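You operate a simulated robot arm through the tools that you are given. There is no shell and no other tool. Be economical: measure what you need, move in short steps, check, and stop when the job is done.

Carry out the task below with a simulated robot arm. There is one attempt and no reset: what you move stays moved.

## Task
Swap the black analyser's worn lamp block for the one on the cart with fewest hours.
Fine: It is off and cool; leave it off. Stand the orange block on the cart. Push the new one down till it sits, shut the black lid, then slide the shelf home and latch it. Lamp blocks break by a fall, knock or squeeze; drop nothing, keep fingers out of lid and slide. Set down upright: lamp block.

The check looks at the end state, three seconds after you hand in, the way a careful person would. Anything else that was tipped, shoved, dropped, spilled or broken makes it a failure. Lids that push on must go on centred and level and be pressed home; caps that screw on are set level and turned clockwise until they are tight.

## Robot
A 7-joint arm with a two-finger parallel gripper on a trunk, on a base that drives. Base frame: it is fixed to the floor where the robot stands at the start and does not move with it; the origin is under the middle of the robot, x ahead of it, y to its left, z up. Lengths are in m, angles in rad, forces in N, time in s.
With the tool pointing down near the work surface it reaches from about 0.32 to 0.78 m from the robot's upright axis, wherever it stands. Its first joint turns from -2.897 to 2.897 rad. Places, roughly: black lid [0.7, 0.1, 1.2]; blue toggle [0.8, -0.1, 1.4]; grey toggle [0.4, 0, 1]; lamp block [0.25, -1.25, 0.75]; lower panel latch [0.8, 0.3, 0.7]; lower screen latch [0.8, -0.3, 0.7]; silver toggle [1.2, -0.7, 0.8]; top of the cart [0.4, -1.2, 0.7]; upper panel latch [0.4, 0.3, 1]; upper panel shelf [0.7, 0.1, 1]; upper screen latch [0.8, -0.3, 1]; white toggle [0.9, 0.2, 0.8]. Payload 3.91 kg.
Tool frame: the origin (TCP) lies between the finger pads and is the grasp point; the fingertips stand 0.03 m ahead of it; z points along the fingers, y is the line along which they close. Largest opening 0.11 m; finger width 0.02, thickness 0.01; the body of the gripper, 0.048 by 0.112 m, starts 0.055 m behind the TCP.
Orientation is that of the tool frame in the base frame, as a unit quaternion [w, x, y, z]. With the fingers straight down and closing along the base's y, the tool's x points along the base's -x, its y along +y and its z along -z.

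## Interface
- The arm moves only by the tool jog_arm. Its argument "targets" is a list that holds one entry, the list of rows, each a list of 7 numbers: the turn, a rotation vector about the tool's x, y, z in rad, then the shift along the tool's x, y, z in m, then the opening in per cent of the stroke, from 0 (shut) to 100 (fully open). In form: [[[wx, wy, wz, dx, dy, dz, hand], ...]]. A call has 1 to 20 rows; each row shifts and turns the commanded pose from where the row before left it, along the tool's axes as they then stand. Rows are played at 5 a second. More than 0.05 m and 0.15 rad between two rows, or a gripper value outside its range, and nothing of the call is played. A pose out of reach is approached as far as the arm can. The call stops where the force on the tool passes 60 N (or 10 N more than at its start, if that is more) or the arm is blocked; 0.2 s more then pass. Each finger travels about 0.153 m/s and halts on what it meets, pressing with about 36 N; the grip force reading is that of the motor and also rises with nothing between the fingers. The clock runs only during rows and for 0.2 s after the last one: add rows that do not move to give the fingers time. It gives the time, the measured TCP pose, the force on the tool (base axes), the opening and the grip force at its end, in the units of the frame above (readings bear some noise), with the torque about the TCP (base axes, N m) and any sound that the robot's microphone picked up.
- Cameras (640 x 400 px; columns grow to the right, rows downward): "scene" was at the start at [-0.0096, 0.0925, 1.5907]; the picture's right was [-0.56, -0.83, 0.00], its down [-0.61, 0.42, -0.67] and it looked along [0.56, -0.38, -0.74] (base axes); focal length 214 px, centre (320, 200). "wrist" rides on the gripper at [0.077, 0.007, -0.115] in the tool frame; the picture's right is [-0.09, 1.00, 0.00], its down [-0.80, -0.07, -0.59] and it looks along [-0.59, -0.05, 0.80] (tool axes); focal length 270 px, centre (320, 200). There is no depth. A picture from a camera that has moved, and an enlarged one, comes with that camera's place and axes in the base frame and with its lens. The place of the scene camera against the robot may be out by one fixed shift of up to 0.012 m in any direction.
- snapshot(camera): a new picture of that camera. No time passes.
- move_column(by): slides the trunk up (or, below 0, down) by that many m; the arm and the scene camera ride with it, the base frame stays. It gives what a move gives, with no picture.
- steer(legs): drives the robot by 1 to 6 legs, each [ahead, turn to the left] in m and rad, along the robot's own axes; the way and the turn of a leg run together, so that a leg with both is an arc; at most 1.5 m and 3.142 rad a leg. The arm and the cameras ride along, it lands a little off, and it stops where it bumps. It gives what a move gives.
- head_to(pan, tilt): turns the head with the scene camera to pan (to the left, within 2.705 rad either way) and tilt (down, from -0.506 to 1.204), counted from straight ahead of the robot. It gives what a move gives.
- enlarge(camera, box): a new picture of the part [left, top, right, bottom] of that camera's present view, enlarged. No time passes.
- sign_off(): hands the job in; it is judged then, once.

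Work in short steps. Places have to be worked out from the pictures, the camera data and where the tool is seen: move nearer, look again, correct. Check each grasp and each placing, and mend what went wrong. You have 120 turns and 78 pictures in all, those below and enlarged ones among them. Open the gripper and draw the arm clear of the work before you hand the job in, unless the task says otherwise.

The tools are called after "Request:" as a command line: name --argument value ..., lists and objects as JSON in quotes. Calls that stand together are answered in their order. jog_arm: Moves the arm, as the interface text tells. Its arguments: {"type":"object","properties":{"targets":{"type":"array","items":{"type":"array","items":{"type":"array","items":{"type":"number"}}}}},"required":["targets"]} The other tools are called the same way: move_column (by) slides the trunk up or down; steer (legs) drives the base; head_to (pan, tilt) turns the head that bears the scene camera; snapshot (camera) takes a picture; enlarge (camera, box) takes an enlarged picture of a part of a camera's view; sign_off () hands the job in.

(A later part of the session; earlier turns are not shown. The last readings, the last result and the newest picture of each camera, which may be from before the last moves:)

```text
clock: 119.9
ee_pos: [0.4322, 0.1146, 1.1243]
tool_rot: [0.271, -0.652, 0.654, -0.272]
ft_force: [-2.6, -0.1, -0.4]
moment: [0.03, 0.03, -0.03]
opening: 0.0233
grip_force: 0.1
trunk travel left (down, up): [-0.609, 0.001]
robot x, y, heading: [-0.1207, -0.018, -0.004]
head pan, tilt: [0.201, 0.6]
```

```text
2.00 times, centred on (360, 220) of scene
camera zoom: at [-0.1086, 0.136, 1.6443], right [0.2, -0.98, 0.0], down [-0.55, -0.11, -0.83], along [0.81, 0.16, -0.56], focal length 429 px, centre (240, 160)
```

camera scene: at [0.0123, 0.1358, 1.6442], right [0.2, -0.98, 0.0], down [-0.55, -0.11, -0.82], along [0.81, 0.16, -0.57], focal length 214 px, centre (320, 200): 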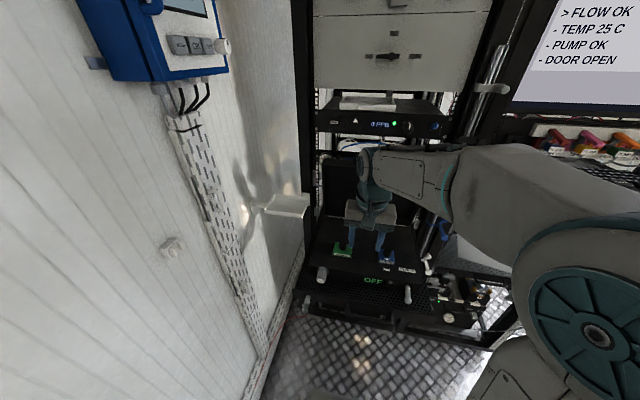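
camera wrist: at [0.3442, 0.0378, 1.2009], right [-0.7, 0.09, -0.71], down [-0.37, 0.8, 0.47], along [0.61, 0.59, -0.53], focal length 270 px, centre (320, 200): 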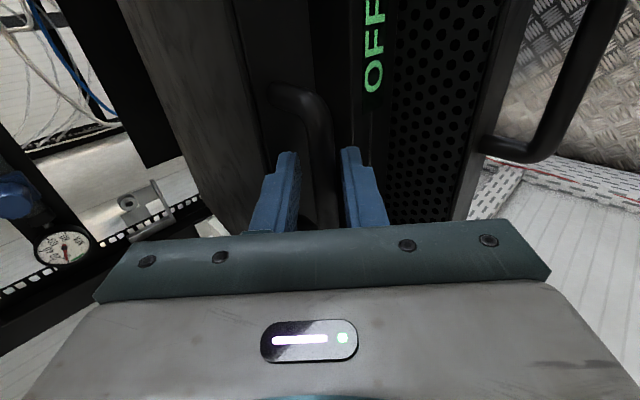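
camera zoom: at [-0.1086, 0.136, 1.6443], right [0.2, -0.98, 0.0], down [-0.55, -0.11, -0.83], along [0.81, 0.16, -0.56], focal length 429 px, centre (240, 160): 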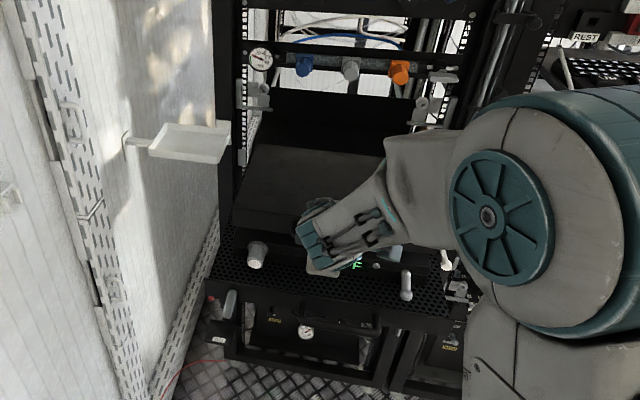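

Lid almost shut. Last few degrees in small steps.

Request:
jog_arm --targets '[[[0, 0, 0, 0, 0.005, 0.004, 22], [0, 0, 0, 0, 0.005, 0.004, 22], [0, 0, 0, 0, 0.005, 0.004, 22], [0, 0, 0, 0, 0.005, 0.004, 22], [0, 0, 0, 0, 0, 0, 22]]]'

Request:
snapshot --camera "wrist"

```text
clock: 121.1
ee_pos: [0.4285, 0.1148, 1.1003]
tool_rot: [0.271, -0.651, 0.655, -0.272]
ft_force: [-3.0, 0.5, 1.4]
moment: [0.02, 0.01, 0.0]
opening: 0.0233
grip_force: 0.2
trunk travel left (down, up): [-0.609, 0.001]
robot x, y, heading: [-0.1149, -0.0207, -0.002]
head pan, tilt: [0.201, 0.6]
```

```text
10 pictures are left
camera wrist: at [0.3413, 0.0379, 1.1762], right [-0.7, 0.09, -0.71], down [-0.37, 0.8, 0.47], along [0.61, 0.59, -0.53], focal length 270 px, centre (320, 200)
```

wrist: 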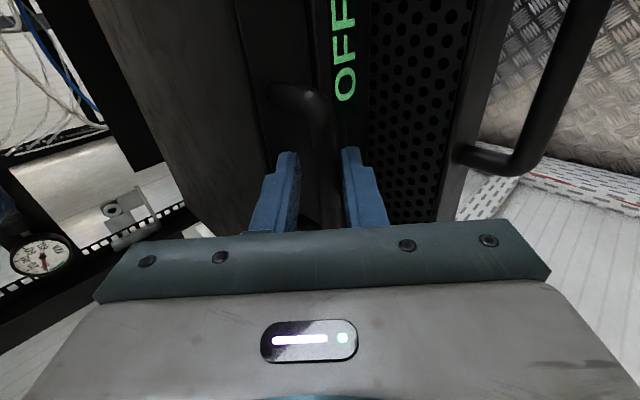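

The lid is at or near closure. I open, withdraw, rise and straighten the hand to point down with fingers shut, to press the lid from above.

Request:
jog_arm --targets '[[[0, 0, 0, 0, 0, 0, 35], [0, 0, 0, 0, 0, -0.02, 35], [0, 0, 0, 0, 0, -0.04, 35], [0, 0, 0, 0, -0.03, -0.03, 20], [0, 0, 0, 0, -0.03, -0.03, 0], [0, 0, 0, 0, -0.03, -0.03, 0], [-0.131, 0, 0, 0, 0, 0, 0], [-0.131, 0, 0, 0, 0, 0, 0], [-0.131, 0, 0, 0, 0, 0, 0], [-0.131, 0, 0, 0, 0, 0, 0], [-0.131, 0, 0, 0, 0, 0, 0], [-0.131, 0, 0, 0, 0, 0, 0], [0, 0, 0, 0, 0, 0, 0]]]'

Request:
enlarge --camera "scene" --box '[260, 160, 460, 360]'

```text
clock: 123.9
ee_pos: [0.387, 0.114, 1.2696]
tool_rot: [0.001, -0.706, 0.708, 0.0]
ft_force: [0.0, 0.2, -0.2]
moment: [0.01, 0.0, -0.02]
opening: 0.0001
grip_force: 36.0
trunk travel left (down, up): [-0.609, 0.001]
robot x, y, heading: [-0.1201, -0.0175, -0.001]
head pan, tilt: [0.201, 0.6]
```

```text
2.00 times, centred on (360, 260) of scene
camera zoom: at [-0.1086, 0.1359, 1.6443], right [0.2, -0.98, 0.0], down [-0.55, -0.11, -0.83], along [0.81, 0.16, -0.56], focal length 429 px, centre (240, 80)
```

zoom: 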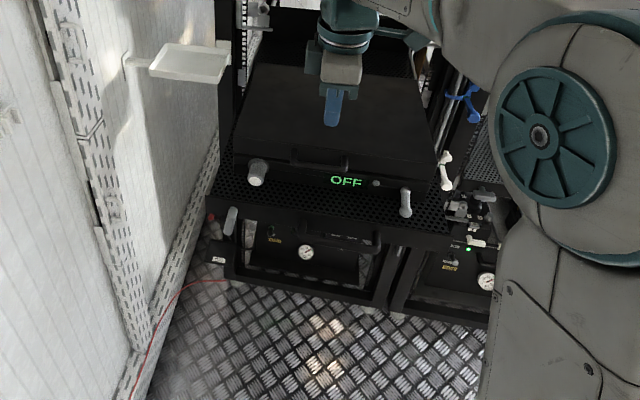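

Lid looks closed. I press it near its front with shut fingertips to be sure.

Request:
jog_arm --targets '[[[0, 0, 0, 0, -0.04, 0, 0], [0, 0, 0, 0, -0.045, 0, 0], [0, 0, 0, 0.02, -0.025, 0.01, 0], [0, 0, 0, 0, 0, 0.04, 0], [0, 0, 0, 0, 0, 0.04, 0], [0, 0, 0, 0, 0, 0.025, 0], [0, 0, 0, 0, 0, 0.004, 0], [0, 0, 0, 0, 0, 0.004, 0], [0, 0, 0, 0, 0, 0.004, 0], [0, 0, 0, 0, 0, 0, 0]]]'

```text
clock: 126.1
ee_pos: [0.4965, 0.0944, 1.1426]
tool_rot: [0.001, -0.706, 0.708, -0.001]
ft_force: [0.4, -0.1, 0.7]
moment: [0.01, -0.02, -0.03]
opening: 0.0
grip_force: 35.9
trunk travel left (down, up): [-0.609, 0.001]
robot x, y, heading: [-0.1184, -0.019, -0.004]
head pan, tilt: [0.201, 0.6]
```

Tips at 1.113, no contact yet. Continue pressing down gently.

Request:
jog_arm --targets '[[[0, 0, 0, 0, 0, 0.004, 0], [0, 0, 0, 0, 0, 0.004, 0], [0, 0, 0, 0, 0, 0.003, 0], [0, 0, 0, 0, 0, 0.003, 0], [0, 0, 0, 0, 0, 0, 0]]]'

```text
clock: 127.3
ee_pos: [0.4959, 0.0954, 1.1338]
tool_rot: [0.004, -0.706, 0.708, -0.004]
ft_force: [4.1, 0.7, 46.7]
moment: [-0.17, -0.04, 0.18]
opening: 0.0
grip_force: 36.1
trunk travel left (down, up): [-0.609, 0.001]
robot x, y, heading: [-0.123, -0.0159, -0.0]
head pan, tilt: [0.201, 0.6]
```

The lid is firmly shut (46 N, no give; lid top ≈1.104). Next I slide the shelf: rise, back off the base 0.22 m, and tilt the hand to near horizontal, to straddle the shelf handle and push on its front plate.

Request:
jog_arm --targets '[[[0, 0, 0, 0, 0, -0.03, 0], [0, 0, 0, 0, 0, -0.04, 0], [0, 0, 0, 0, 0.03, -0.03, 0], [0, 0, 0, 0, 0.03, 0, 0], [0, 0, 0, 0.01, 0.03, 0, 0], [0, 0, 0, 0.01, 0.005, 0, 0], [0, 0, 0, 0, 0, 0, 0]]]'

Request:
steer --legs '[[-0.22, 0]]'

Request:
jog_arm --targets '[[[0.14, 0, 0, 0, 0, 0, 0], [0.14, 0, 0, 0, 0, 0, 10], [0.14, 0, 0, 0, 0, 0, 20], [0.14, 0, 0, 0, 0, 0, 30], [0.14, 0, 0, 0, 0, 0, 40], [0.14, 0, 0, 0, 0, 0, 40], [0.14, 0, 0, 0, 0, 0, 40], [0.14, 0, 0, 0, 0, 0, 40], [0.14, 0, 0, 0, 0, 0, 40], [0.14, 0, 0, 0, 0, 0, 40], [0, 0, 0, 0, 0, 0, 40]]]'

Request:
move_column --by -0.22

Request:
snapshot --camera "wrist"

```text
clock: 128.9
ee_pos: [0.4022, 0.0751, 1.2278]
tool_rot: [0.0, -0.706, 0.708, 0.0]
ft_force: [0.4, 0.0, 0.5]
moment: [0.01, -0.02, 0.0]
opening: 0.0002
grip_force: 35.9
trunk travel left (down, up): [-0.609, 0.001]
robot x, y, heading: [-0.1191, -0.0202, -0.0]
head pan, tilt: [0.201, 0.6]
```

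```text
clock: 130.6
ee_pos: [0.181, 0.0749, 1.2291]
tool_rot: [0.0, -0.706, 0.708, -0.001]
ft_force: [-0.3, -0.1, 1.0]
moment: [-0.01, -0.01, -0.01]
opening: 0.0
grip_force: 36.1
trunk travel left (down, up): [-0.609, 0.001]
robot x, y, heading: [-0.3419, -0.0179, -0.007]
head pan, tilt: [0.201, 0.6]
```

```text
clock: 132.9
ee_pos: [0.1811, 0.072, 1.2279]
tool_rot: [0.433, -0.553, 0.557, -0.443]
ft_force: [0.0, 0.8, -0.6]
moment: [-0.02, 0.01, 0.02]
opening: 0.0442
grip_force: 0.0
out of reach, approached as far as the arm can: row 7
trunk travel left (down, up): [-0.609, 0.001]
robot x, y, heading: [-0.3419, -0.0203, -0.003]
head pan, tilt: [0.201, 0.6]
```

```text
clock: 135.3
ee_pos: [0.1804, 0.072, 1.0084]
tool_rot: [0.432, -0.553, 0.557, -0.444]
ft_force: [0.3, 0.5, 0.6]
moment: [-0.04, 0.02, -0.02]
opening: 0.044
grip_force: 0.1
trunk travel left (down, up): [-0.389, 0.221]
robot x, y, heading: [-0.3434, -0.0181, -0.002]
head pan, tilt: [0.201, 0.6]
```

```text
8 pictures are left
camera wrist: at [0.0656, -0.0025, 1.0295], right [-0.23, 0.08, -0.97], down [-0.55, 0.81, 0.2], along [0.8, 0.58, -0.14], focal length 270 px, centre (320, 200)
```

wrist: 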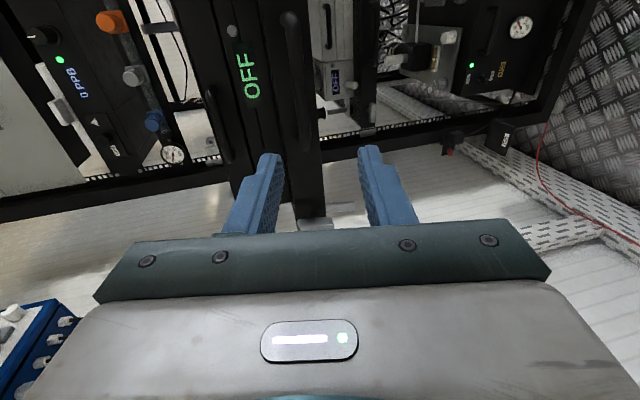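

The shelf handle bar is at about (0.355, y 0–0.12, 0.993). I approach to 5 cm short of it, aligned, and check.

Request:
jog_arm --targets '[[[0, 0, 0, 0.004, -0.008, 0.03, 40], [0, 0, 0, 0.004, -0.009, 0.03, 40], [0, 0, 0, 0.004, -0.009, 0.03, 40], [0, 0, 0, 0, 0, 0.035, 40], [0, 0, 0, 0, 0, 0, 40]]]'

Request:
snapshot --camera "wrist"

```text
clock: 136.5
ee_pos: [0.3092, 0.0591, 1.0051]
tool_rot: [0.431, -0.554, 0.557, -0.445]
ft_force: [0.4, -0.2, 0.3]
moment: [-0.03, -0.01, 0.02]
opening: 0.0439
grip_force: 0.0
trunk travel left (down, up): [-0.389, 0.221]
robot x, y, heading: [-0.3411, -0.0173, 0.0]
head pan, tilt: [0.201, 0.6]
```

```text
7 pictures are left
camera wrist: at [0.1936, -0.0164, 1.0268], right [-0.23, 0.08, -0.97], down [-0.55, 0.81, 0.2], along [0.8, 0.58, -0.14], focal length 270 px, centre (320, 200)
```

wrist: 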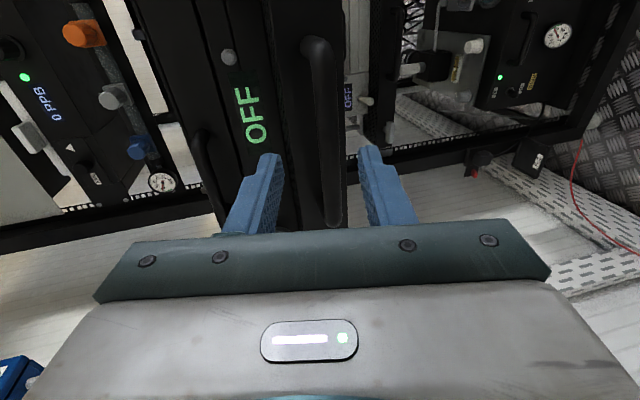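

Bar is between the fingers. I nudge 4 mm down and advance until the tips meet the front plate.

Request:
jog_arm --targets '[[[0, 0, 0, 0, 0.004, 0.008, 40], [0, 0, 0, 0, 0, 0.01, 40], [0, 0, 0, 0, 0, 0.01, 40], [0, 0, 0, 0, 0, 0.01, 40], [0, 0, 0, 0, 0, 0.008, 40], [0, 0, 0, 0, 0, 0, 40]]]'

Request:
snapshot --camera "wrist"

```text
clock: 137.9
ee_pos: [0.3525, 0.0564, 0.9902]
tool_rot: [0.432, -0.553, 0.557, -0.445]
ft_force: [0.3, -0.9, 0.5]
moment: [0.0, 0.01, -0.03]
opening: 0.0439
grip_force: 0.0
trunk travel left (down, up): [-0.389, 0.221]
robot x, y, heading: [-0.3395, -0.016, 0.002]
head pan, tilt: [0.201, 0.6]
```

```text
6 pictures are left
camera wrist: at [0.2371, -0.0178, 1.0116], right [-0.23, 0.08, -0.97], down [-0.55, 0.81, 0.2], along [0.8, 0.58, -0.14], focal length 270 px, centre (320, 200)
```

wrist: 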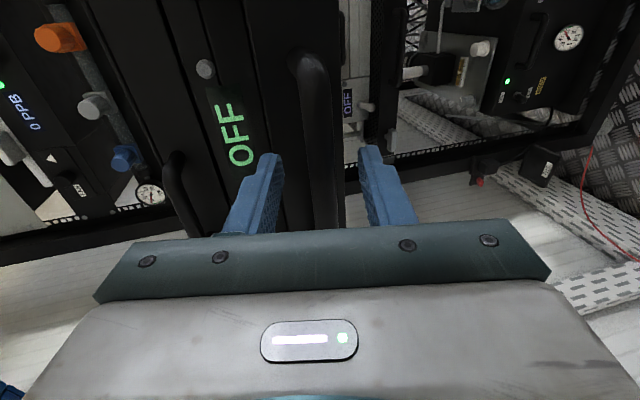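

The handle bar is straddled. I grip it lightly and push straight along +x, in steps.

Request:
jog_arm --targets '[[[0, 0, 0, 0, 0, 0, 20], [0, 0, 0, 0, 0, 0, 0], [0, 0, 0, 0, 0, 0, 0], [0, 0, 0, 0, -0.0023, 0.0097, 0], [0, 0, 0, 0, -0.0023, 0.0097, 0], [0, 0, 0, 0, -0.0034, 0.0146, 0], [0, 0, 0, 0, -0.0034, 0.0146, 0], [0, 0, 0, 0, 0, 0, 0]]]'

```text
clock: 139.7
ee_pos: [0.4033, 0.0567, 0.9897]
tool_rot: [0.431, -0.554, 0.557, -0.444]
ft_force: [3.8, 1.2, -6.1]
moment: [0.37, 0.04, 0.01]
opening: 0.0146
grip_force: 46.1
trunk travel left (down, up): [-0.389, 0.221]
robot x, y, heading: [-0.3403, -0.0192, -0.005]
head pan, tilt: [0.201, 0.6]
```

The shelf slides easily with the gripped handle (4 N). Continue pushing.

Request:
jog_arm --targets '[[[0, 0, 0, 0, -0.0046, 0.0195, 0], [0, 0, 0, 0, -0.0046, 0.0195, 0], [0, 0, 0, 0, -0.0046, 0.0195, 0], [0, 0, 0, 0, -0.0046, 0.0195, 0], [0, 0, 0, 0, -0.0046, 0.0195, 0], [0, 0, 0, 0, -0.0046, 0.0195, 0], [0, 0, 0, 0, -0.0046, 0.0195, 0], [0, 0, 0, 0, 0, 0, 0]]]'

```text
clock: 141.5
ee_pos: [0.544, 0.0562, 0.9913]
tool_rot: [0.431, -0.553, 0.557, -0.445]
ft_force: [3.6, 5.0, -1.0]
moment: [0.44, 0.0, 0.38]
opening: 0.0149
grip_force: 45.2
trunk travel left (down, up): [-0.389, 0.221]
robot x, y, heading: [-0.3401, -0.0154, 0.002]
head pan, tilt: [0.201, 0.6]
```

Continue by arm another 8 cm.

Request:
jog_arm --targets '[[[0, 0, 0, 0, -0.0046, 0.0195, 0], [0, 0, 0, 0, -0.0046, 0.0195, 0], [0, 0, 0, 0, -0.0046, 0.0195, 0], [0, 0, 0, 0, -0.0046, 0.0195, 0], [0, 0, 0, 0, 0, 0, 0]]]'

```text
clock: 142.7
ee_pos: [0.6235, 0.0553, 0.9901]
tool_rot: [0.433, -0.553, 0.556, -0.444]
ft_force: [4.3, 11.7, 0.9]
moment: [0.18, 0.0, -0.97]
opening: 0.0149
grip_force: 44.7
trunk travel left (down, up): [-0.389, 0.221]
robot x, y, heading: [-0.3419, -0.0175, -0.001]
head pan, tilt: [0.201, 0.6]
```

Arm is getting extended and side force builds. I release, retract, drive 0.25 m ahead, then regrip.

Request:
jog_arm --targets '[[[0, 0, 0, 0, 0, 0, 20], [0, 0, 0, 0, 0, 0, 40], [0, 0, 0, 0, 0, 0, 40], [0, 0, 0, 0, 0.0092, -0.039, 40], [0, 0, 0, 0, 0.0092, -0.039, 40], [0, 0, 0, 0, 0.0092, -0.039, 40], [0, 0, 0, 0, 0.0092, -0.039, 40], [0, 0, 0, 0, 0.0092, -0.039, 40], [0, 0, 0, 0, 0.0092, -0.039, 40], [0, 0, 0, 0, 0.0092, -0.039, 40], [0, 0, 0, 0, 0.0046, -0.0195, 40], [0, 0, 0, 0, 0, 0, 40]]]'

Request:
steer --legs '[[0.25, 0]]'

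Request:
snapshot --camera "wrist"

```text
clock: 145.3
ee_pos: [0.3217, 0.0581, 0.9905]
tool_rot: [0.432, -0.553, 0.557, -0.444]
ft_force: [-0.4, 0.5, -1.0]
moment: [0.02, -0.03, 0.0]
opening: 0.0439
grip_force: 0.0
trunk travel left (down, up): [-0.389, 0.221]
robot x, y, heading: [-0.3405, -0.0198, -0.001]
head pan, tilt: [0.201, 0.6]
```

```text
clock: 147.1
ee_pos: [0.5746, 0.0574, 0.9917]
tool_rot: [0.432, -0.553, 0.557, -0.444]
ft_force: [1.1, 0.1, -0.1]
moment: [0.01, 0.0, -0.03]
opening: 0.0437
grip_force: 0.0
trunk travel left (down, up): [-0.389, 0.221]
robot x, y, heading: [-0.084, -0.0141, 0.001]
head pan, tilt: [0.201, 0.6]
```

```text
5 pictures are left
camera wrist: at [0.4592, -0.0185, 1.0116], right [-0.23, 0.08, -0.97], down [-0.55, 0.81, 0.2], along [0.8, 0.58, -0.14], focal length 270 px, centre (320, 200)
```

wrist: 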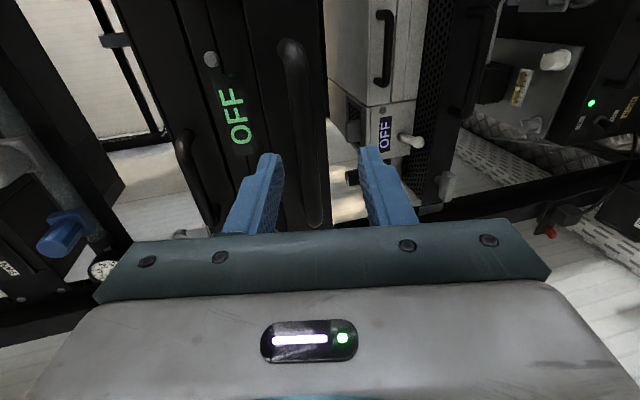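

Aligned. Advance 49 mm, regrip, and keep pushing.

Request:
jog_arm --targets '[[[0, 0, 0, 0, -0.0046, 0.0195, 40], [0, 0, 0, 0, -0.0046, 0.0195, 40], [0, 0, 0, 0, -0.002, 0.0087, 40], [0, 0, 0, 0, 0, 0, 20], [0, 0, 0, 0, 0, 0, 0], [0, 0, 0, 0, 0, 0, 0], [0, 0, 0, 0, -0.0034, 0.0146, 0], [0, 0, 0, 0, -0.0034, 0.0146, 0], [0, 0, 0, 0, -0.0034, 0.0146, 0], [0, 0, 0, 0, -0.0034, 0.0146, 0], [0, 0, 0, 0, -0.0034, 0.0146, 0], [0, 0, 0, 0, 0, 0, 0]]]'

```text
clock: 149.7
ee_pos: [0.7004, 0.0556, 0.9904]
tool_rot: [0.433, -0.553, 0.557, -0.444]
ft_force: [3.7, 4.1, -4.2]
moment: [0.39, 0.06, -0.1]
opening: 0.0147
grip_force: 45.1
trunk travel left (down, up): [-0.389, 0.221]
robot x, y, heading: [-0.0857, -0.0177, 0.001]
head pan, tilt: [0.201, 0.6]
```

Still sliding freely. Continue in 1 cm steps until it meets its stop.

Request:
jog_arm --targets '[[[0, 0, 0, 0, -0.0023, 0.0097, 0], [0, 0, 0, 0, -0.0023, 0.0097, 0], [0, 0, 0, 0, -0.0023, 0.0097, 0], [0, 0, 0, 0, -0.0023, 0.0097, 0], [0, 0, 0, 0, -0.0023, 0.0097, 0], [0, 0, 0, 0, 0, 0, 0]]]'

```text
clock: 151.1
ee_pos: [0.7489, 0.054, 0.9898]
tool_rot: [0.431, -0.553, 0.557, -0.444]
ft_force: [2.0, 3.9, -5.3]
moment: [0.49, 0.08, 0.38]
opening: 0.0145
grip_force: 45.1
trunk travel left (down, up): [-0.389, 0.221]
robot x, y, heading: [-0.0893, -0.0179, 0.0]
head pan, tilt: [0.201, 0.6]
```

Request:
jog_arm --targets '[[[0, 0, 0, 0, -0.0023, 0.0097, 0], [0, 0, 0, 0, -0.0012, 0.0049, 0], [0, 0, 0, 0, -0.0012, 0.0049, 0], [0, 0, 0, 0, -0.0012, 0.0049, 0], [0, 0, 0, 0, -0.0012, 0.0049, 0], [0, 0, 0, 0, 0, 0, 0]]]'

```text
clock: 152.5
ee_pos: [0.7782, 0.0546, 0.9895]
tool_rot: [0.431, -0.553, 0.557, -0.445]
ft_force: [-1.8, 7.2, -5.0]
moment: [0.35, 0.06, -0.33]
opening: 0.015
grip_force: 45.1
trunk travel left (down, up): [-0.389, 0.221]
robot x, y, heading: [-0.0871, -0.0178, 0.0]
head pan, tilt: [0.201, 0.6]
```

Still travelling (0.778). A little more in 5 mm steps.

Request:
jog_arm --targets '[[[0, 0, 0, 0, -0.0012, 0.0049, 0], [0, 0, 0, 0, -0.0012, 0.0049, 0], [0, 0, 0, 0, -0.0012, 0.0049, 0], [0, 0, 0, 0, -0.0012, 0.0049, 0], [0, 0, 0, 0, 0, 0, 0]]]'

Request:
snapshot --camera "scene"

```text
clock: 153.7
ee_pos: [0.7968, 0.0522, 0.9886]
tool_rot: [0.431, -0.554, 0.558, -0.443]
ft_force: [-38.9, 2.5, -19.4]
moment: [0.38, 0.31, -0.11]
opening: 0.0149
grip_force: 44.8
trunk travel left (down, up): [-0.389, 0.221]
robot x, y, heading: [-0.0855, -0.0226, -0.004]
head pan, tilt: [0.201, 0.6]
```

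```text
4 pictures are left
camera scene: at [-0.0793, 0.1365, 1.4241], right [0.2, -0.98, 0.0], down [-0.55, -0.11, -0.83], along [0.81, 0.16, -0.56], focal length 214 px, centre (320, 200)
```

scene: 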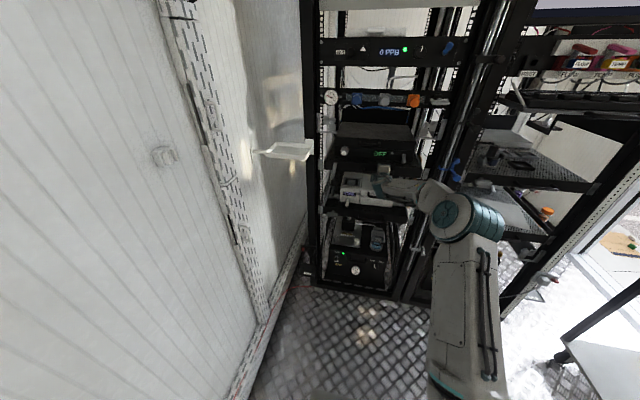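

It hit the stop (39 N): shelf home. Now I enlarge the left side to see the upper latch and the lower one as reference.

Request:
enlarge --camera "scene" --box '[310, 130, 410, 290]'

```text
2.50 times, centred on (360, 210) of scene
camera zoom: at [-0.0793, 0.1365, 1.4241], right [0.2, -0.98, 0.0], down [-0.55, -0.11, -0.83], along [0.81, 0.16, -0.56], focal length 536 px, centre (220, 175)
```

zoom: 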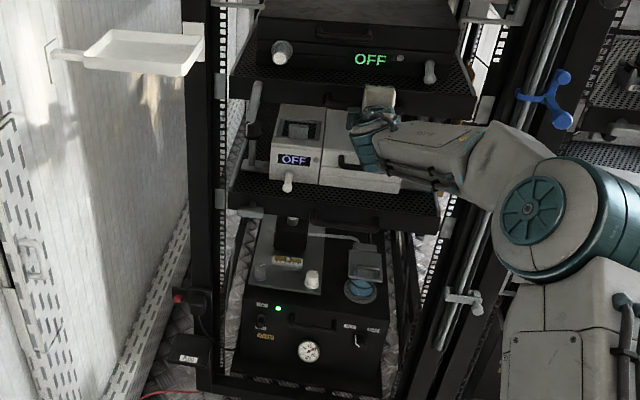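

The lower (latched) levers lie horizontal; the upper one hangs vertically – it must be swung 90°. I zoom in to see the pivot and direction.

Request:
enlarge --camera "scene" --box '[305, 155, 345, 223]'

```text
5.88 times, centred on (325, 189) of scene
camera zoom: at [-0.0793, 0.1365, 1.4241], right [0.2, -0.98, 0.0], down [-0.55, -0.11, -0.83], along [0.81, 0.16, -0.56], focal length 1262 px, centre (291, 265)
```

zoom: 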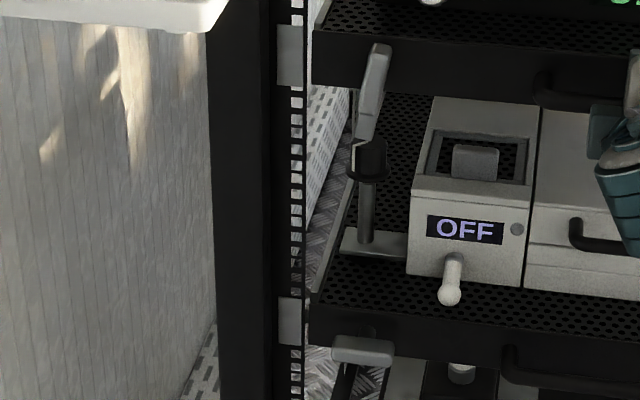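

The latch is a quarter-turn bar: upper one vertical (open), lower one horizontal (latched). Centre ≈(0.82, 0.26, 0.98). I release the handle, retreat, turn the hand so it closes along y, and level it.

Request:
jog_arm --targets '[[[0, 0, 0, 0, 0.0012, -0.005, 20], [0, 0, 0, 0, 0, 0, 40], [0, 0, 0, 0, 0, 0, 40], [0, 0, 0, 0, 0.0092, -0.039, 40], [0, 0, 0, 0, 0.0092, -0.039, 40], [0, 0, 0, 0, 0.0092, -0.039, 40], [0, 0, 0, 0, 0.0092, -0.039, 40], [0, 0, 0.1428, 0, 0, 0, 40], [0, 0, 0.1428, 0, 0, 0, 40], [0, 0, 0.1428, 0, 0, 0, 40], [0, 0, 0.1428, 0, 0, 0, 40], [0, 0, 0.1428, 0, 0, 0, 40], [0, 0, 0.1428, 0, 0, 0, 40], [0, 0, 0.1428, 0, 0, 0, 40], [0, 0, 0.1428, 0, 0, 0, 40], [0, 0, 0.1428, 0, 0, 0, 40], [0, 0, 0.1428, 0, 0, 0, 40], [0, 0, 0.1428, 0, 0, 0, 40], [0, -0.115, 0, 0, 0, 0, 40], [0, -0.115, 0, 0, 0, 0, 40]]]'

```text
clock: 157.9
ee_pos: [0.633, 0.0563, 0.9911]
tool_rot: [0.686, 0.003, 0.728, -0.008]
ft_force: [0.8, 0.1, 0.2]
moment: [0.0, 0.01, 0.01]
opening: 0.0441
grip_force: 0.1
out of reach, approached as far as the arm can: row 20
trunk travel left (down, up): [-0.389, 0.221]
robot x, y, heading: [-0.0928, -0.0197, -0.002]
head pan, tilt: [0.201, 0.6]
```

Hand is level, closing along y. Move sideways in front of the latch and look with the wrist camera.

Request:
jog_arm --targets '[[[0, 0, 0, 0, 0.04, 0, 40], [0, 0, 0, 0, 0.04, 0, 40], [0, 0, 0, 0, 0.04, 0, 40], [0, 0, 0, 0, 0.04, 0, 40], [0, 0, 0, 0, 0.044, 0, 40], [0, 0, 0, 0, 0, 0, 40]]]'

Request:
snapshot --camera "wrist"

```text
clock: 159.3
ee_pos: [0.6366, 0.2584, 0.9887]
tool_rot: [0.685, 0.003, 0.728, -0.01]
ft_force: [0.2, 0.4, 0.8]
moment: [0.03, 0.01, -0.02]
opening: 0.0437
grip_force: 0.1
trunk travel left (down, up): [-0.389, 0.221]
robot x, y, heading: [-0.0864, -0.0209, 0.003]
head pan, tilt: [0.201, 0.6]
```

```text
1 pictures are left
camera wrist: at [0.5164, 0.2671, 0.9188], right [0.02, 1.0, 0.08], down [-0.54, -0.05, 0.84], along [0.84, -0.06, 0.54], focal length 270 px, centre (320, 200)
```

wrist: 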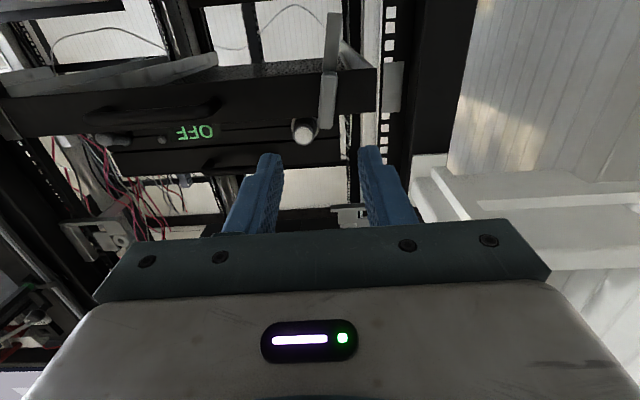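

The lever hangs from about z 1.00 to 0.91 at y ≈0.262–0.273, in front of the plate (x ≈0.81). I lower the hand to z ≈0.925 and advance with open fingers to cage the lever's lower end.

Request:
jog_arm --targets '[[[0, 0, 0, 0.027, 0.006, 0, 40], [0, 0, 0, 0.0276, 0.006, 0, 40], [0, 0, 0, 0, 0, 0.03, 40], [0, 0, 0, 0, 0, 0.03, 40], [0, 0, 0, 0, 0, 0.03, 40], [0, 0, 0, 0, 0, 0.03, 40], [0, 0, 0, 0, 0, 0.01, 40], [0, 0, 0, 0, 0, 0.01, 40], [0, 0, 0, 0, 0, 0.01, 40], [0, 0, 0, 0, 0, 0, 40]]]'

```text
clock: 161.5
ee_pos: [0.7838, 0.2675, 0.9237]
tool_rot: [0.685, 0.002, 0.729, -0.009]
ft_force: [-0.3, -0.3, -0.3]
moment: [0.04, 0.01, 0.03]
opening: 0.0439
grip_force: 0.1
trunk travel left (down, up): [-0.389, 0.221]
robot x, y, heading: [-0.0859, -0.0209, 0.002]
head pan, tilt: [0.201, 0.6]
```

In place without contact. I close gently to feel whether the lever is between the fingers.

Request:
jog_arm --targets '[[[0, 0, 0, 0, 0, 0, 30], [0, 0, 0, 0, 0, 0, 20], [0, 0, 0, 0, 0, 0, 10], [0, 0, 0, 0, 0, 0, 10]]]'

```text
clock: 162.5
ee_pos: [0.7829, 0.2684, 0.9253]
tool_rot: [0.684, 0.002, 0.729, -0.009]
ft_force: [0.7, -0.8, 0.4]
moment: [0.02, 0.03, 0.04]
opening: 0.0111
grip_force: 0.0
trunk travel left (down, up): [-0.389, 0.221]
robot x, y, heading: [-0.088, -0.0203, 0.002]
head pan, tilt: [0.201, 0.6]
```

Nothing between – likely not deep enough (tips at 0.813, plate ≈0.834). Open, advance 20 mm, and close again.

Request:
jog_arm --targets '[[[0, 0, 0, 0, 0, 0, 40], [0, 0, 0, 0, 0, 0, 40], [0, 0, 0, 0, 0, 0.01, 40], [0, 0, 0, 0, 0, 0.01, 40], [0, 0, 0, 0, 0, 0, 30], [0, 0, 0, 0, 0, 0, 20], [0, 0, 0, 0, 0, 0, 10], [0, 0, 0, 0, 0, 0, 10]]]'

```text
clock: 164.3
ee_pos: [0.8029, 0.2674, 0.9247]
tool_rot: [0.685, 0.002, 0.729, -0.009]
ft_force: [0.0, -0.5, -0.3]
moment: [0.03, 0.02, 0.01]
opening: 0.0112
grip_force: 0.1
trunk travel left (down, up): [-0.389, 0.221]
robot x, y, heading: [-0.0891, -0.0185, -0.0]
head pan, tilt: [0.201, 0.6]
```

Still nothing at 11 mm. Check if it's thinner by closing fully.

Request:
jog_arm --targets '[[[0, 0, 0, 0, 0, 0, 0], [0, 0, 0, 0, 0, 0, 0]]]'

```text
clock: 164.9
ee_pos: [0.8032, 0.268, 0.9234]
tool_rot: [0.685, 0.003, 0.728, -0.009]
ft_force: [0.2, -0.3, -0.3]
moment: [0.02, 0.01, 0.0]
opening: 0.0001
grip_force: 36.0
trunk travel left (down, up): [-0.389, 0.221]
robot x, y, heading: [-0.0877, -0.017, 0.001]
head pan, tilt: [0.201, 0.6]
```

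Re-triangulating puts the lever deeper, x ≈0.845–0.86, y ≈0.272. Open, advance 22 mm more with y +4 mm, and close again.

Request:
jog_arm --targets '[[[0, 0, 0, 0, 0, 0, 20], [0, 0, 0, 0, 0.004, 0, 40], [0, 0, 0, 0, 0, 0, 40], [0, 0, 0, 0, 0, 0.008, 40], [0, 0, 0, 0, 0, 0.008, 40], [0, 0, 0, 0, 0, 0.006, 40], [0, 0, 0, 0, 0, 0, 30], [0, 0, 0, 0, 0, 0, 20], [0, 0, 0, 0, 0, 0, 10], [0, 0, 0, 0, 0, 0, 10]]]'

```text
clock: 167.1
ee_pos: [0.8249, 0.2735, 0.9215]
tool_rot: [0.684, 0.002, 0.729, -0.009]
ft_force: [0.7, 6.7, -1.4]
moment: [0.81, -0.08, 0.24]
opening: 0.0189
grip_force: 45.0
trunk travel left (down, up): [-0.389, 0.221]
robot x, y, heading: [-0.0898, -0.021, 0.001]
head pan, tilt: [0.201, 0.6]
```

The lever (19 mm thick) is gripped near its lower end. I test turning it toward +y (tip outwards) by 0.15 rad about a pivot ≈65 mm above.

Request:
jog_arm --targets '[[[0, 0, 0.05, 0, 0.0033, 0, 10], [0, 0, 0.05, 0, 0.0033, 0, 10], [0, 0, 0.05, 0, 0.0033, 0, 10], [0, 0, 0, 0, 0, 0, 10]]]'

```text
clock: 168.1
ee_pos: [0.8263, 0.2787, 0.9211]
tool_rot: [0.684, 0.059, 0.726, 0.041]
ft_force: [-15.8, -17.6, -10.5]
moment: [1.23, 0.26, -0.5]
opening: 0.0177
grip_force: 45.1
trunk travel left (down, up): [-0.389, 0.221]
robot x, y, heading: [-0.0877, -0.0146, -0.009]
head pan, tilt: [0.201, 0.6]
```

Resistance in that direction (−18 N): the lever seems stopped there. I return and test the other direction (−y).

Request:
jog_arm --targets '[[[0, 0, -0.05, 0, -0.0033, 0, 10], [0, 0, -0.05, 0, -0.0033, 0, 10], [0, 0, -0.05, 0, -0.0033, 0, 10], [0, 0, -0.05, 0, -0.0033, 0, 10], [0, 0, -0.05, 0, -0.0033, 0, 10], [0, 0, -0.05, 0, -0.0033, 0, 10], [0, 0, 0, 0, 0, 0, 10]]]'

```text
clock: 169.7
ee_pos: [0.8244, 0.2707, 0.92]
tool_rot: [0.681, -0.058, 0.728, -0.058]
ft_force: [12.5, 32.3, 0.5]
moment: [0.97, 0.88, 0.9]
opening: 0.0211
grip_force: 45.2
trunk travel left (down, up): [-0.389, 0.221]
robot x, y, heading: [-0.0888, -0.0186, 0.009]
head pan, tilt: [0.201, 0.6]
```

Both ways resist while clamped (roll/pivot mismatch). I loosen to a cage and push the lever's lower end toward +y with one finger, watching force and travel.

Request:
jog_arm --targets '[[[0, 0, 0.05, 0, 0.0035, 0, 25], [0, 0, 0.05, 0, 0.0035, 0, 32], [0, 0, 0.05, 0, 0.003, 0, 32], [0, 0, 0, 0, 0.004, 0, 32], [0, 0, 0, 0, 0.004, 0, 32], [0, 0, 0, 0, 0.004, 0, 32], [0, 0, 0, 0, 0.004, 0, 32], [0, 0, 0, 0, 0, 0, 32]]]'

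```text
clock: 171.5
ee_pos: [0.8252, 0.2876, 0.9205]
tool_rot: [0.685, 0.002, 0.728, -0.009]
ft_force: [0.0, -0.4, -0.1]
moment: [-0.01, -0.01, -0.01]
opening: 0.0354
grip_force: 0.3
trunk travel left (down, up): [-0.389, 0.221]
robot x, y, heading: [-0.0889, -0.0164, -0.003]
head pan, tilt: [0.201, 0.6]
```

No force yet. Continue pushing +y.

Request:
jog_arm --targets '[[[0, 0, 0, 0, 0.004, 0, 32], [0, 0, 0, 0, 0.004, 0, 32], [0, 0, 0, 0, 0.004, 0, 32], [0, 0, 0, 0, 0, 0, 32]]]'

```text
clock: 172.5
ee_pos: [0.8269, 0.2972, 0.921]
tool_rot: [0.685, 0.004, 0.729, -0.01]
ft_force: [-3.2, -10.4, -3.8]
moment: [0.01, 0.05, -0.17]
opening: 0.0305
grip_force: 0.1
trunk travel left (down, up): [-0.389, 0.221]
robot x, y, heading: [-0.0892, -0.018, -0.005]
head pan, tilt: [0.201, 0.6]
```

About 10 N and the lever has apparently moved ~15 mm. Continue, adding a little upward arc.

Request:
jog_arm --targets '[[[0, 0, 0, -0.001, 0.004, 0, 32], [0, 0, 0, -0.001, 0.004, 0, 32], [0, 0, 0, -0.001, 0.004, 0, 32], [0, 0, 0, -0.002, 0.004, 0, 32], [0, 0, 0, 0, 0, 0, 32]]]'

```text
clock: 173.4
ee_pos: [0.8262, 0.3004, 0.9216]
tool_rot: [0.682, 0.01, 0.731, -0.016]
ft_force: [-20.5, -17.9, -0.9]
moment: [0.13, -0.16, 0.08]
opening: 0.0256
grip_force: 0.0
trunk travel left (down, up): [-0.389, 0.221]
robot x, y, heading: [-0.0907, -0.0162, -0.018]
head pan, tilt: [0.201, 0.6]
stopped in row 4: the force on the tool passed its limit (the readings are from after the stop); the commanded pose is now the measured one
```

That block was the outer finger meeting the rack post at y ≈0.325, not the lever. I back off and try pushing the lever toward −y inside the open cage.

Request:
jog_arm --targets '[[[0, 0, 0, 0.001, -0.005, 0, 32], [0, 0, 0, 0, -0.01, 0, 32], [0, 0, 0, 0, -0.01, 0, 32], [0, 0, 0, 0, -0.008, 0, 32], [0, 0, 0, 0, -0.004, 0, 32], [0, 0, 0, 0, 0, 0, 32]]]'

```text
clock: 174.8
ee_pos: [0.8278, 0.2719, 0.907]
tool_rot: [0.677, 0.002, 0.736, -0.014]
ft_force: [-16.9, 13.6, -33.0]
moment: [-0.77, 0.73, 0.74]
opening: 0.0421
grip_force: 7.0
trunk travel left (down, up): [-0.389, 0.221]
robot x, y, heading: [-0.0881, -0.0176, -0.006]
head pan, tilt: [0.201, 0.6]
```

Odd downward force; I back off this contact and withdraw the hand to reassess.

Request:
jog_arm --targets '[[[0, 0, 0, 0, 0.008, 0, 38], [0, 0, 0, 0, 0.002, -0.01, 38], [0, 0, 0, 0, 0, -0.02, 38], [0, 0, 0, 0, 0, -0.03, 38], [0, 0, 0, 0, 0, -0.04, 38], [0, 0, 0, 0, -0.02, -0.04, 38], [0, 0, 0, 0, -0.04, -0.02, 38], [0, 0, 0, 0, -0.04, 0, 38], [0, 0, 0, 0, 0, 0, 38]]]'

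```text
clock: 176.8
ee_pos: [0.6656, 0.1825, 0.9301]
tool_rot: [0.683, 0.007, 0.731, -0.014]
ft_force: [0.2, -0.2, 0.1]
moment: [0.01, 0.02, 0.01]
opening: 0.042
grip_force: 0.0
trunk travel left (down, up): [-0.389, 0.221]
robot x, y, heading: [-0.0892, -0.0153, -0.015]
head pan, tilt: [0.201, 0.6]
```

Move the hand further right out of view, then use the last picture to compare both latches.

Request:
jog_arm --targets '[[[0, 0, 0, 0, -0.045, 0, 38], [0, 0, 0, 0, -0.045, 0, 38], [0, 0, 0, 0, -0.045, 0, 38], [0, 0, 0, 0, 0, 0, 38]]]'

Request:
enlarge --camera "scene" --box '[300, 155, 364, 219]'

```text
clock: 177.8
ee_pos: [0.6615, 0.0693, 0.9317]
tool_rot: [0.682, 0.005, 0.731, -0.013]
ft_force: [-0.3, 0.2, 0.3]
moment: [-0.02, 0.01, -0.01]
opening: 0.0416
grip_force: 0.1
out of reach, approached as far as the arm can: row 3
trunk travel left (down, up): [-0.389, 0.221]
robot x, y, heading: [-0.0893, -0.0197, -0.012]
head pan, tilt: [0.201, 0.6]
```

```text
6.25 times, centred on (332, 187) of scene
camera zoom: at [-0.0756, 0.1359, 1.4243], right [0.19, -0.98, 0.0], down [-0.56, -0.11, -0.83], along [0.81, 0.15, -0.56], focal length 1340 px, centre (245, 281)
```

zoom: 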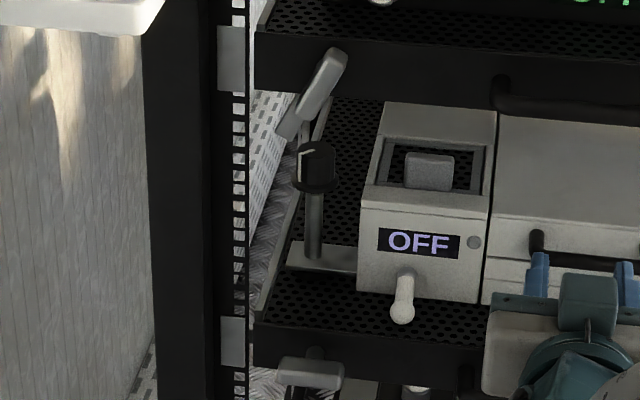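

Excellent: the lever pivots at its top and has already swung ~35° toward +y; it needs to go on to horizontal like the lower one. With closed fingers I come in below-right of it at (y 0.262, z 0.925).

Request:
jog_arm --targets '[[[0, 0, 0, 0, 0.038, 0, 20], [0, 0, 0, 0, 0.038, 0, 0], [0, 0, 0, 0, 0.038, 0, 0], [0, 0, 0, 0, 0.038, 0, 0], [0, 0, 0, -0.002, 0.038, 0, 0], [0, 0, 0, -0.002, 0, 0.03, 0], [0, 0, 0, 0, 0, 0.03, 0], [0, 0, 0, 0, 0, 0.03, 0], [0, 0, 0, 0, 0, 0.03, 0], [0, 0, 0, 0, 0, 0.03, 0], [0, 0, 0, 0, 0, 0, 0]]]'

```text
clock: 180.2
ee_pos: [0.8172, 0.2555, 0.9224]
tool_rot: [0.682, 0.006, 0.731, -0.014]
ft_force: [-0.4, 0.3, -0.4]
moment: [0.01, 0.01, 0.05]
opening: 0.0
grip_force: 35.7
trunk travel left (down, up): [-0.389, 0.221]
robot x, y, heading: [-0.0922, -0.0206, -0.007]
head pan, tilt: [0.201, 0.6]
```

In position, no contact. Now sweep along the arc outward and up.

Request:
jog_arm --targets '[[[0, 0, 0, -0.005, 0.01, 0, 0], [0, 0, 0, -0.005, 0.01, 0, 0], [0, 0, 0, -0.004, 0.006, 0, 0], [0, 0, 0, -0.004, 0.006, 0, 0], [0, 0, 0, -0.005, 0.0045, 0, 0], [0, 0, 0, -0.005, 0.0045, 0, 0], [0, 0, 0, 0, 0, 0, 0]]]'

```text
clock: 181.8
ee_pos: [0.8202, 0.2971, 0.9516]
tool_rot: [0.682, 0.007, 0.731, -0.015]
ft_force: [0.3, 0.3, 0.2]
moment: [0.0, 0.03, -0.02]
opening: 0.0
grip_force: 36.2
trunk travel left (down, up): [-0.389, 0.221]
robot x, y, heading: [-0.0872, -0.0216, -0.014]
head pan, tilt: [0.201, 0.6]
```

No force – moving freely. Continue up.

Request:
jog_arm --targets '[[[0, 0, 0, -0.005, 0.004, 0, 0], [0, 0, 0, -0.005, 0.003, 0, 0], [0, 0, 0, -0.004, 0.0015, 0, 0], [0, 0, 0, -0.004, 0, 0, 0], [0, 0, 0, 0, 0, 0, 0]]]'

```text
clock: 183.0
ee_pos: [0.823, 0.3057, 0.9535]
tool_rot: [0.676, 0.005, 0.736, -0.017]
ft_force: [-10.2, -12.4, -41.5]
moment: [0.22, 0.64, -0.31]
opening: 0.0
grip_force: 35.1
trunk travel left (down, up): [-0.389, 0.221]
robot x, y, heading: [-0.0892, -0.021, -0.018]
head pan, tilt: [0.201, 0.6]
```

Blocked at z 0.954 – probably the finger is against the plate's lower edge since the tips are deep. I lower a bit, retract to tips x≈0.830 (in front of the plate), and push up again.

Request:
jog_arm --targets '[[[0, 0, 0, 0.012, 0, 0, 0], [0, 0, 0, 0.008, 0, 0, 0], [0, 0, 0, 0, 0, -0.012, 0], [0, 0, 0, 0, 0, -0.013, 0], [0, 0, 0, -0.005, 0, 0, 0], [0, 0, 0, -0.005, 0, 0, 0], [0, 0, 0, 0, 0, 0, 0]]]'

```text
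clock: 184.6
ee_pos: [0.7966, 0.3053, 0.9601]
tool_rot: [0.682, 0.006, 0.731, -0.014]
ft_force: [-0.8, -1.1, 0.4]
moment: [0.02, -0.02, -0.01]
opening: 0.0
grip_force: 35.9
trunk travel left (down, up): [-0.389, 0.221]
robot x, y, heading: [-0.088, -0.0214, -0.014]
head pan, tilt: [0.201, 0.6]
```

Free here at z 0.960. Push up further.

Request:
jog_arm --targets '[[[0, 0, 0, -0.004, 0, 0, 0], [0, 0, 0, -0.004, 0, 0, 0], [0, 0, 0, -0.004, 0, 0, 0], [0, 0, 0, 0, 0, 0, 0]]]'

```text
clock: 185.6
ee_pos: [0.7965, 0.3056, 0.9722]
tool_rot: [0.682, 0.007, 0.731, -0.014]
ft_force: [0.4, 0.1, 0.0]
moment: [0.0, 0.0, 0.0]
opening: 0.0
grip_force: 36.1
trunk travel left (down, up): [-0.389, 0.221]
robot x, y, heading: [-0.0891, -0.0215, -0.015]
head pan, tilt: [0.201, 0.6]
```

Still free. Continue up in 4 mm steps.

Request:
jog_arm --targets '[[[0, 0, 0, -0.004, 0, 0, 0], [0, 0, 0, -0.004, 0, 0, 0], [0, 0, 0, -0.004, 0, 0, 0], [0, 0, 0, -0.004, 0, 0, 0], [0, 0, 0, 0, 0, 0, 0]]]'

```text
clock: 186.8
ee_pos: [0.7979, 0.3061, 0.9881]
tool_rot: [0.682, 0.006, 0.731, -0.014]
ft_force: [-0.6, 0.5, 0.0]
moment: [0.01, -0.01, -0.01]
opening: 0.0001
grip_force: 36.0
trunk travel left (down, up): [-0.389, 0.221]
robot x, y, heading: [-0.0927, -0.0175, -0.017]
head pan, tilt: [0.201, 0.6]
```

No contact. I probe forward (+x) here to find the surface in front of the tips.

Request:
jog_arm --targets '[[[0, 0, 0, 0, 0, 0.004, 0], [0, 0, 0, 0, 0, 0.004, 0], [0, 0, 0, 0, 0, 0.004, 0], [0, 0, 0, 0, 0, 0.004, 0], [0, 0, 0, 0, 0, 0.004, 0], [0, 0, 0, 0, 0, 0, 0]]]'

```text
clock: 188.0
ee_pos: [0.8113, 0.3059, 0.9862]
tool_rot: [0.682, 0.007, 0.731, -0.014]
ft_force: [-35.5, -12.8, -0.2]
moment: [0.05, -0.27, -0.26]
opening: 0.0
grip_force: 35.8
trunk travel left (down, up): [-0.389, 0.221]
robot x, y, heading: [-0.0923, -0.0218, -0.012]
head pan, tilt: [0.201, 0.6]
stopped in row 6: the force on the tool passed its limit (the readings are from after the stop); the commanded pose is now the measured one
```

Contact at tips x≈0.841. To tell whether that is lever or plate, I probe the bare plate at y≈0.21.

Request:
jog_arm --targets '[[[0, 0, 0, 0, 0, -0.015, 0], [0, 0, 0, 0, -0.03, 0, 0], [0, 0, 0, 0, -0.035, 0, 0], [0, 0, 0, 0, -0.03, 0, 0], [0, 0, 0, 0, 0, 0.01, 0], [0, 0, 0, 0, 0, 0.004, 0], [0, 0, 0, 0, 0, 0.004, 0], [0, 0, 0, 0, 0, 0.004, 0], [0, 0, 0, 0, 0, 0.004, 0], [0, 0, 0, 0, 0, 0.004, 0], [0, 0, 0, 0, 0, 0, 0]]]'

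```text
clock: 188.9
ee_pos: [0.7926, 0.2833, 0.9818]
tool_rot: [0.677, -0.012, 0.736, 0.002]
ft_force: [4.1, 24.5, -5.9]
moment: [0.27, -0.03, 0.13]
opening: 0.0
grip_force: 35.9
trunk travel left (down, up): [-0.389, 0.221]
robot x, y, heading: [-0.0876, -0.0177, 0.021]
head pan, tilt: [0.201, 0.6]
stopped in row 4: the force on the tool passed its limit (the readings are from after the stop); the commanded pose is now the measured one
```

That hit the lever's outer (+y) face near the pivot: so the handle part is at x <0.823 and still hanging ~35°; my sweep had gone past it too deep. I go around below it to its inner side, with tips at x≈0.828.

Request:
jog_arm --targets '[[[0, 0, 0, 0, 0.012, 0, 0], [0, 0, 0, 0, 0, -0.02, 0], [0, 0, 0, 0, 0, -0.025, 0], [0, 0, 0, 0.03, 0, 0, 0], [0, 0, 0, 0.022, 0, 0, 0], [0, 0, 0, 0, -0.03, 0, 0], [0, 0, 0, 0, -0.017, 0, 0], [0, 0, 0, 0, 0, 0.02, 0], [0, 0, 0, 0, 0, 0.02, 0], [0, 0, 0, 0, 0, 0.01, 0], [0, 0, 0, 0, 0, 0, 0]]]'

```text
clock: 190.0
ee_pos: [0.739, 0.2825, 0.9835]
tool_rot: [0.691, -0.008, 0.722, 0.023]
ft_force: [-2.7, 43.3, 2.0]
moment: [0.41, 0.03, 0.17]
opening: 0.0
grip_force: 36.3
trunk travel left (down, up): [-0.389, 0.221]
robot x, y, heading: [-0.0898, -0.0175, 0.047]
head pan, tilt: [0.201, 0.6]
stopped in row 5: the force on the tool passed its limit (the readings are from after the stop); the commanded pose is now the measured one
```

Unexpected side force and base twist. I pause with a null motion to read the settled state.

Request:
jog_arm --targets '[[[0, 0, 0, 0, 0, 0, 0], [0, 0, 0, 0, 0, 0, 0], [0, 0, 0, 0, 0, 0, 0]]]'

```text
clock: 190.8
ee_pos: [0.7391, 0.282, 0.983]
tool_rot: [0.691, -0.006, 0.722, 0.019]
ft_force: [4.0, 44.0, 10.1]
moment: [0.33, -0.04, 0.24]
opening: 0.0
grip_force: 36.3
trunk travel left (down, up): [-0.389, 0.221]
robot x, y, heading: [-0.0921, -0.0197, 0.04]
head pan, tilt: [0.201, 0.6]
```

Steady +44 N sideways. I relieve by moving +y and see how force responds.

Request:
jog_arm --targets '[[[0, 0, 0, 0, 0.008, 0, 0], [0, 0, 0, 0, 0.008, 0, 0], [0, 0, 0, 0, 0, 0, 0]]]'

```text
clock: 191.6
ee_pos: [0.7411, 0.282, 0.9832]
tool_rot: [0.691, -0.001, 0.722, 0.02]
ft_force: [-3.2, 36.9, 5.2]
moment: [0.3, 0.02, 0.15]
opening: 0.0
grip_force: 36.3
trunk travel left (down, up): [-0.389, 0.221]
robot x, y, heading: [-0.0898, -0.0177, 0.044]
head pan, tilt: [0.201, 0.6]
```

Force falls slowly; continue +y.

Request:
jog_arm --targets '[[[0, 0, 0, 0, 0.01, 0, 0], [0, 0, 0, 0, 0.01, 0, 0], [0, 0, 0, 0, 0.01, 0, 0], [0, 0, 0, 0, 0, 0, 0], [0, 0, 0, 0, 0, 0, 0]]]'

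```text
clock: 192.8
ee_pos: [0.744, 0.307, 0.982]
tool_rot: [0.692, 0.001, 0.722, 0.015]
ft_force: [-0.5, 1.0, -0.6]
moment: [-0.02, -0.02, -0.02]
opening: 0.0002
grip_force: 35.9
trunk travel left (down, up): [-0.389, 0.221]
robot x, y, heading: [-0.0887, -0.0194, 0.021]
head pan, tilt: [0.201, 0.6]
```

The contact followed my retreat, so I believe the finger was rubbing the lever and dragged the easily-sliding shelf outward ~5 cm. I retreat clear, move to y≈0.19, and push the plate home again to test that.

Request:
jog_arm --targets '[[[0, 0, 0, 0, 0, -0.03, 0], [0, 0, 0, 0, 0, -0.03, 0], [0, 0, 0, 0, 0, -0.02, 0], [0, 0, 0, 0, -0.04, 0, 0], [0, 0, 0, 0, -0.04, 0, 0], [0, 0, 0, 0, -0.037, 0, 0], [0, 0, 0, 0, 0, 0.03, 0], [0, 0, 0, 0, 0, 0.03, 0], [0, 0, 0, 0, 0, 0.02, 0], [0, 0, 0, 0, 0, 0, 0]]]'

```text
clock: 195.0
ee_pos: [0.7461, 0.1919, 0.9791]
tool_rot: [0.692, 0.0, 0.722, 0.016]
ft_force: [-0.1, -0.2, -0.6]
moment: [-0.03, -0.03, 0.01]
opening: 0.0
grip_force: 36.2
trunk travel left (down, up): [-0.389, 0.221]
robot x, y, heading: [-0.0919, -0.0197, 0.028]
head pan, tilt: [0.201, 0.6]
```

Now push forward in 6 mm steps watching for sliding friction and the end stop.

Request:
jog_arm --targets '[[[0, 0, 0, 0, 0, 0.006, 0], [0, 0, 0, 0, 0, 0.006, 0], [0, 0, 0, 0, 0, 0.006, 0], [0, 0, 0, 0, 0, 0.006, 0], [0, 0, 0, 0, 0, 0.006, 0], [0, 0, 0, 0, 0, 0, 0]]]'

```text
clock: 196.4
ee_pos: [0.7762, 0.1924, 0.9787]
tool_rot: [0.692, 0.001, 0.722, 0.015]
ft_force: [0.3, 0.4, -0.7]
moment: [0.01, 0.03, 0.02]
opening: 0.0001
grip_force: 36.0
trunk travel left (down, up): [-0.389, 0.221]
robot x, y, heading: [-0.0924, -0.0163, 0.028]
head pan, tilt: [0.201, 0.6]
```

Request:
jog_arm --targets '[[[0, 0, 0, 0, 0, 0.006, 0], [0, 0, 0, 0, 0, 0.006, 0], [0, 0, 0, 0, 0, 0.006, 0], [0, 0, 0, 0, 0, 0.004, 0], [0, 0, 0, 0, 0, 0.004, 0], [0, 0, 0, 0, 0, 0.004, 0], [0, 0, 0, 0, 0, 0.004, 0], [0, 0, 0, 0, 0, 0, 0]]]'

```text
clock: 198.2
ee_pos: [0.809, 0.193, 0.9767]
tool_rot: [0.692, 0.001, 0.722, 0.015]
ft_force: [-2.7, -1.8, 0.1]
moment: [0.04, -0.06, -0.06]
opening: 0.0
grip_force: 36.0
trunk travel left (down, up): [-0.389, 0.221]
robot x, y, heading: [-0.0904, -0.0173, 0.025]
head pan, tilt: [0.201, 0.6]
```

Request:
jog_arm --targets '[[[0, 0, 0, 0, 0, 0.004, 0], [0, 0, 0, 0, 0, 0.004, 0], [0, 0, 0, 0, 0, 0.004, 0], [0, 0, 0, 0, 0, 0.004, 0], [0, 0, 0, 0, 0, 0, 0]]]'

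```text
clock: 198.9
ee_pos: [0.8107, 0.1924, 0.9774]
tool_rot: [0.691, 0.0, 0.723, 0.017]
ft_force: [-36.5, -8.0, 3.4]
moment: [-0.04, -0.38, -0.41]
opening: 0.0
grip_force: 36.0
trunk travel left (down, up): [-0.389, 0.221]
robot x, y, heading: [-0.0929, -0.0181, 0.023]
head pan, tilt: [0.201, 0.6]
stopped in row 3: the force on the tool passed its limit (the readings are from after the stop); the commanded pose is now the measured one
```

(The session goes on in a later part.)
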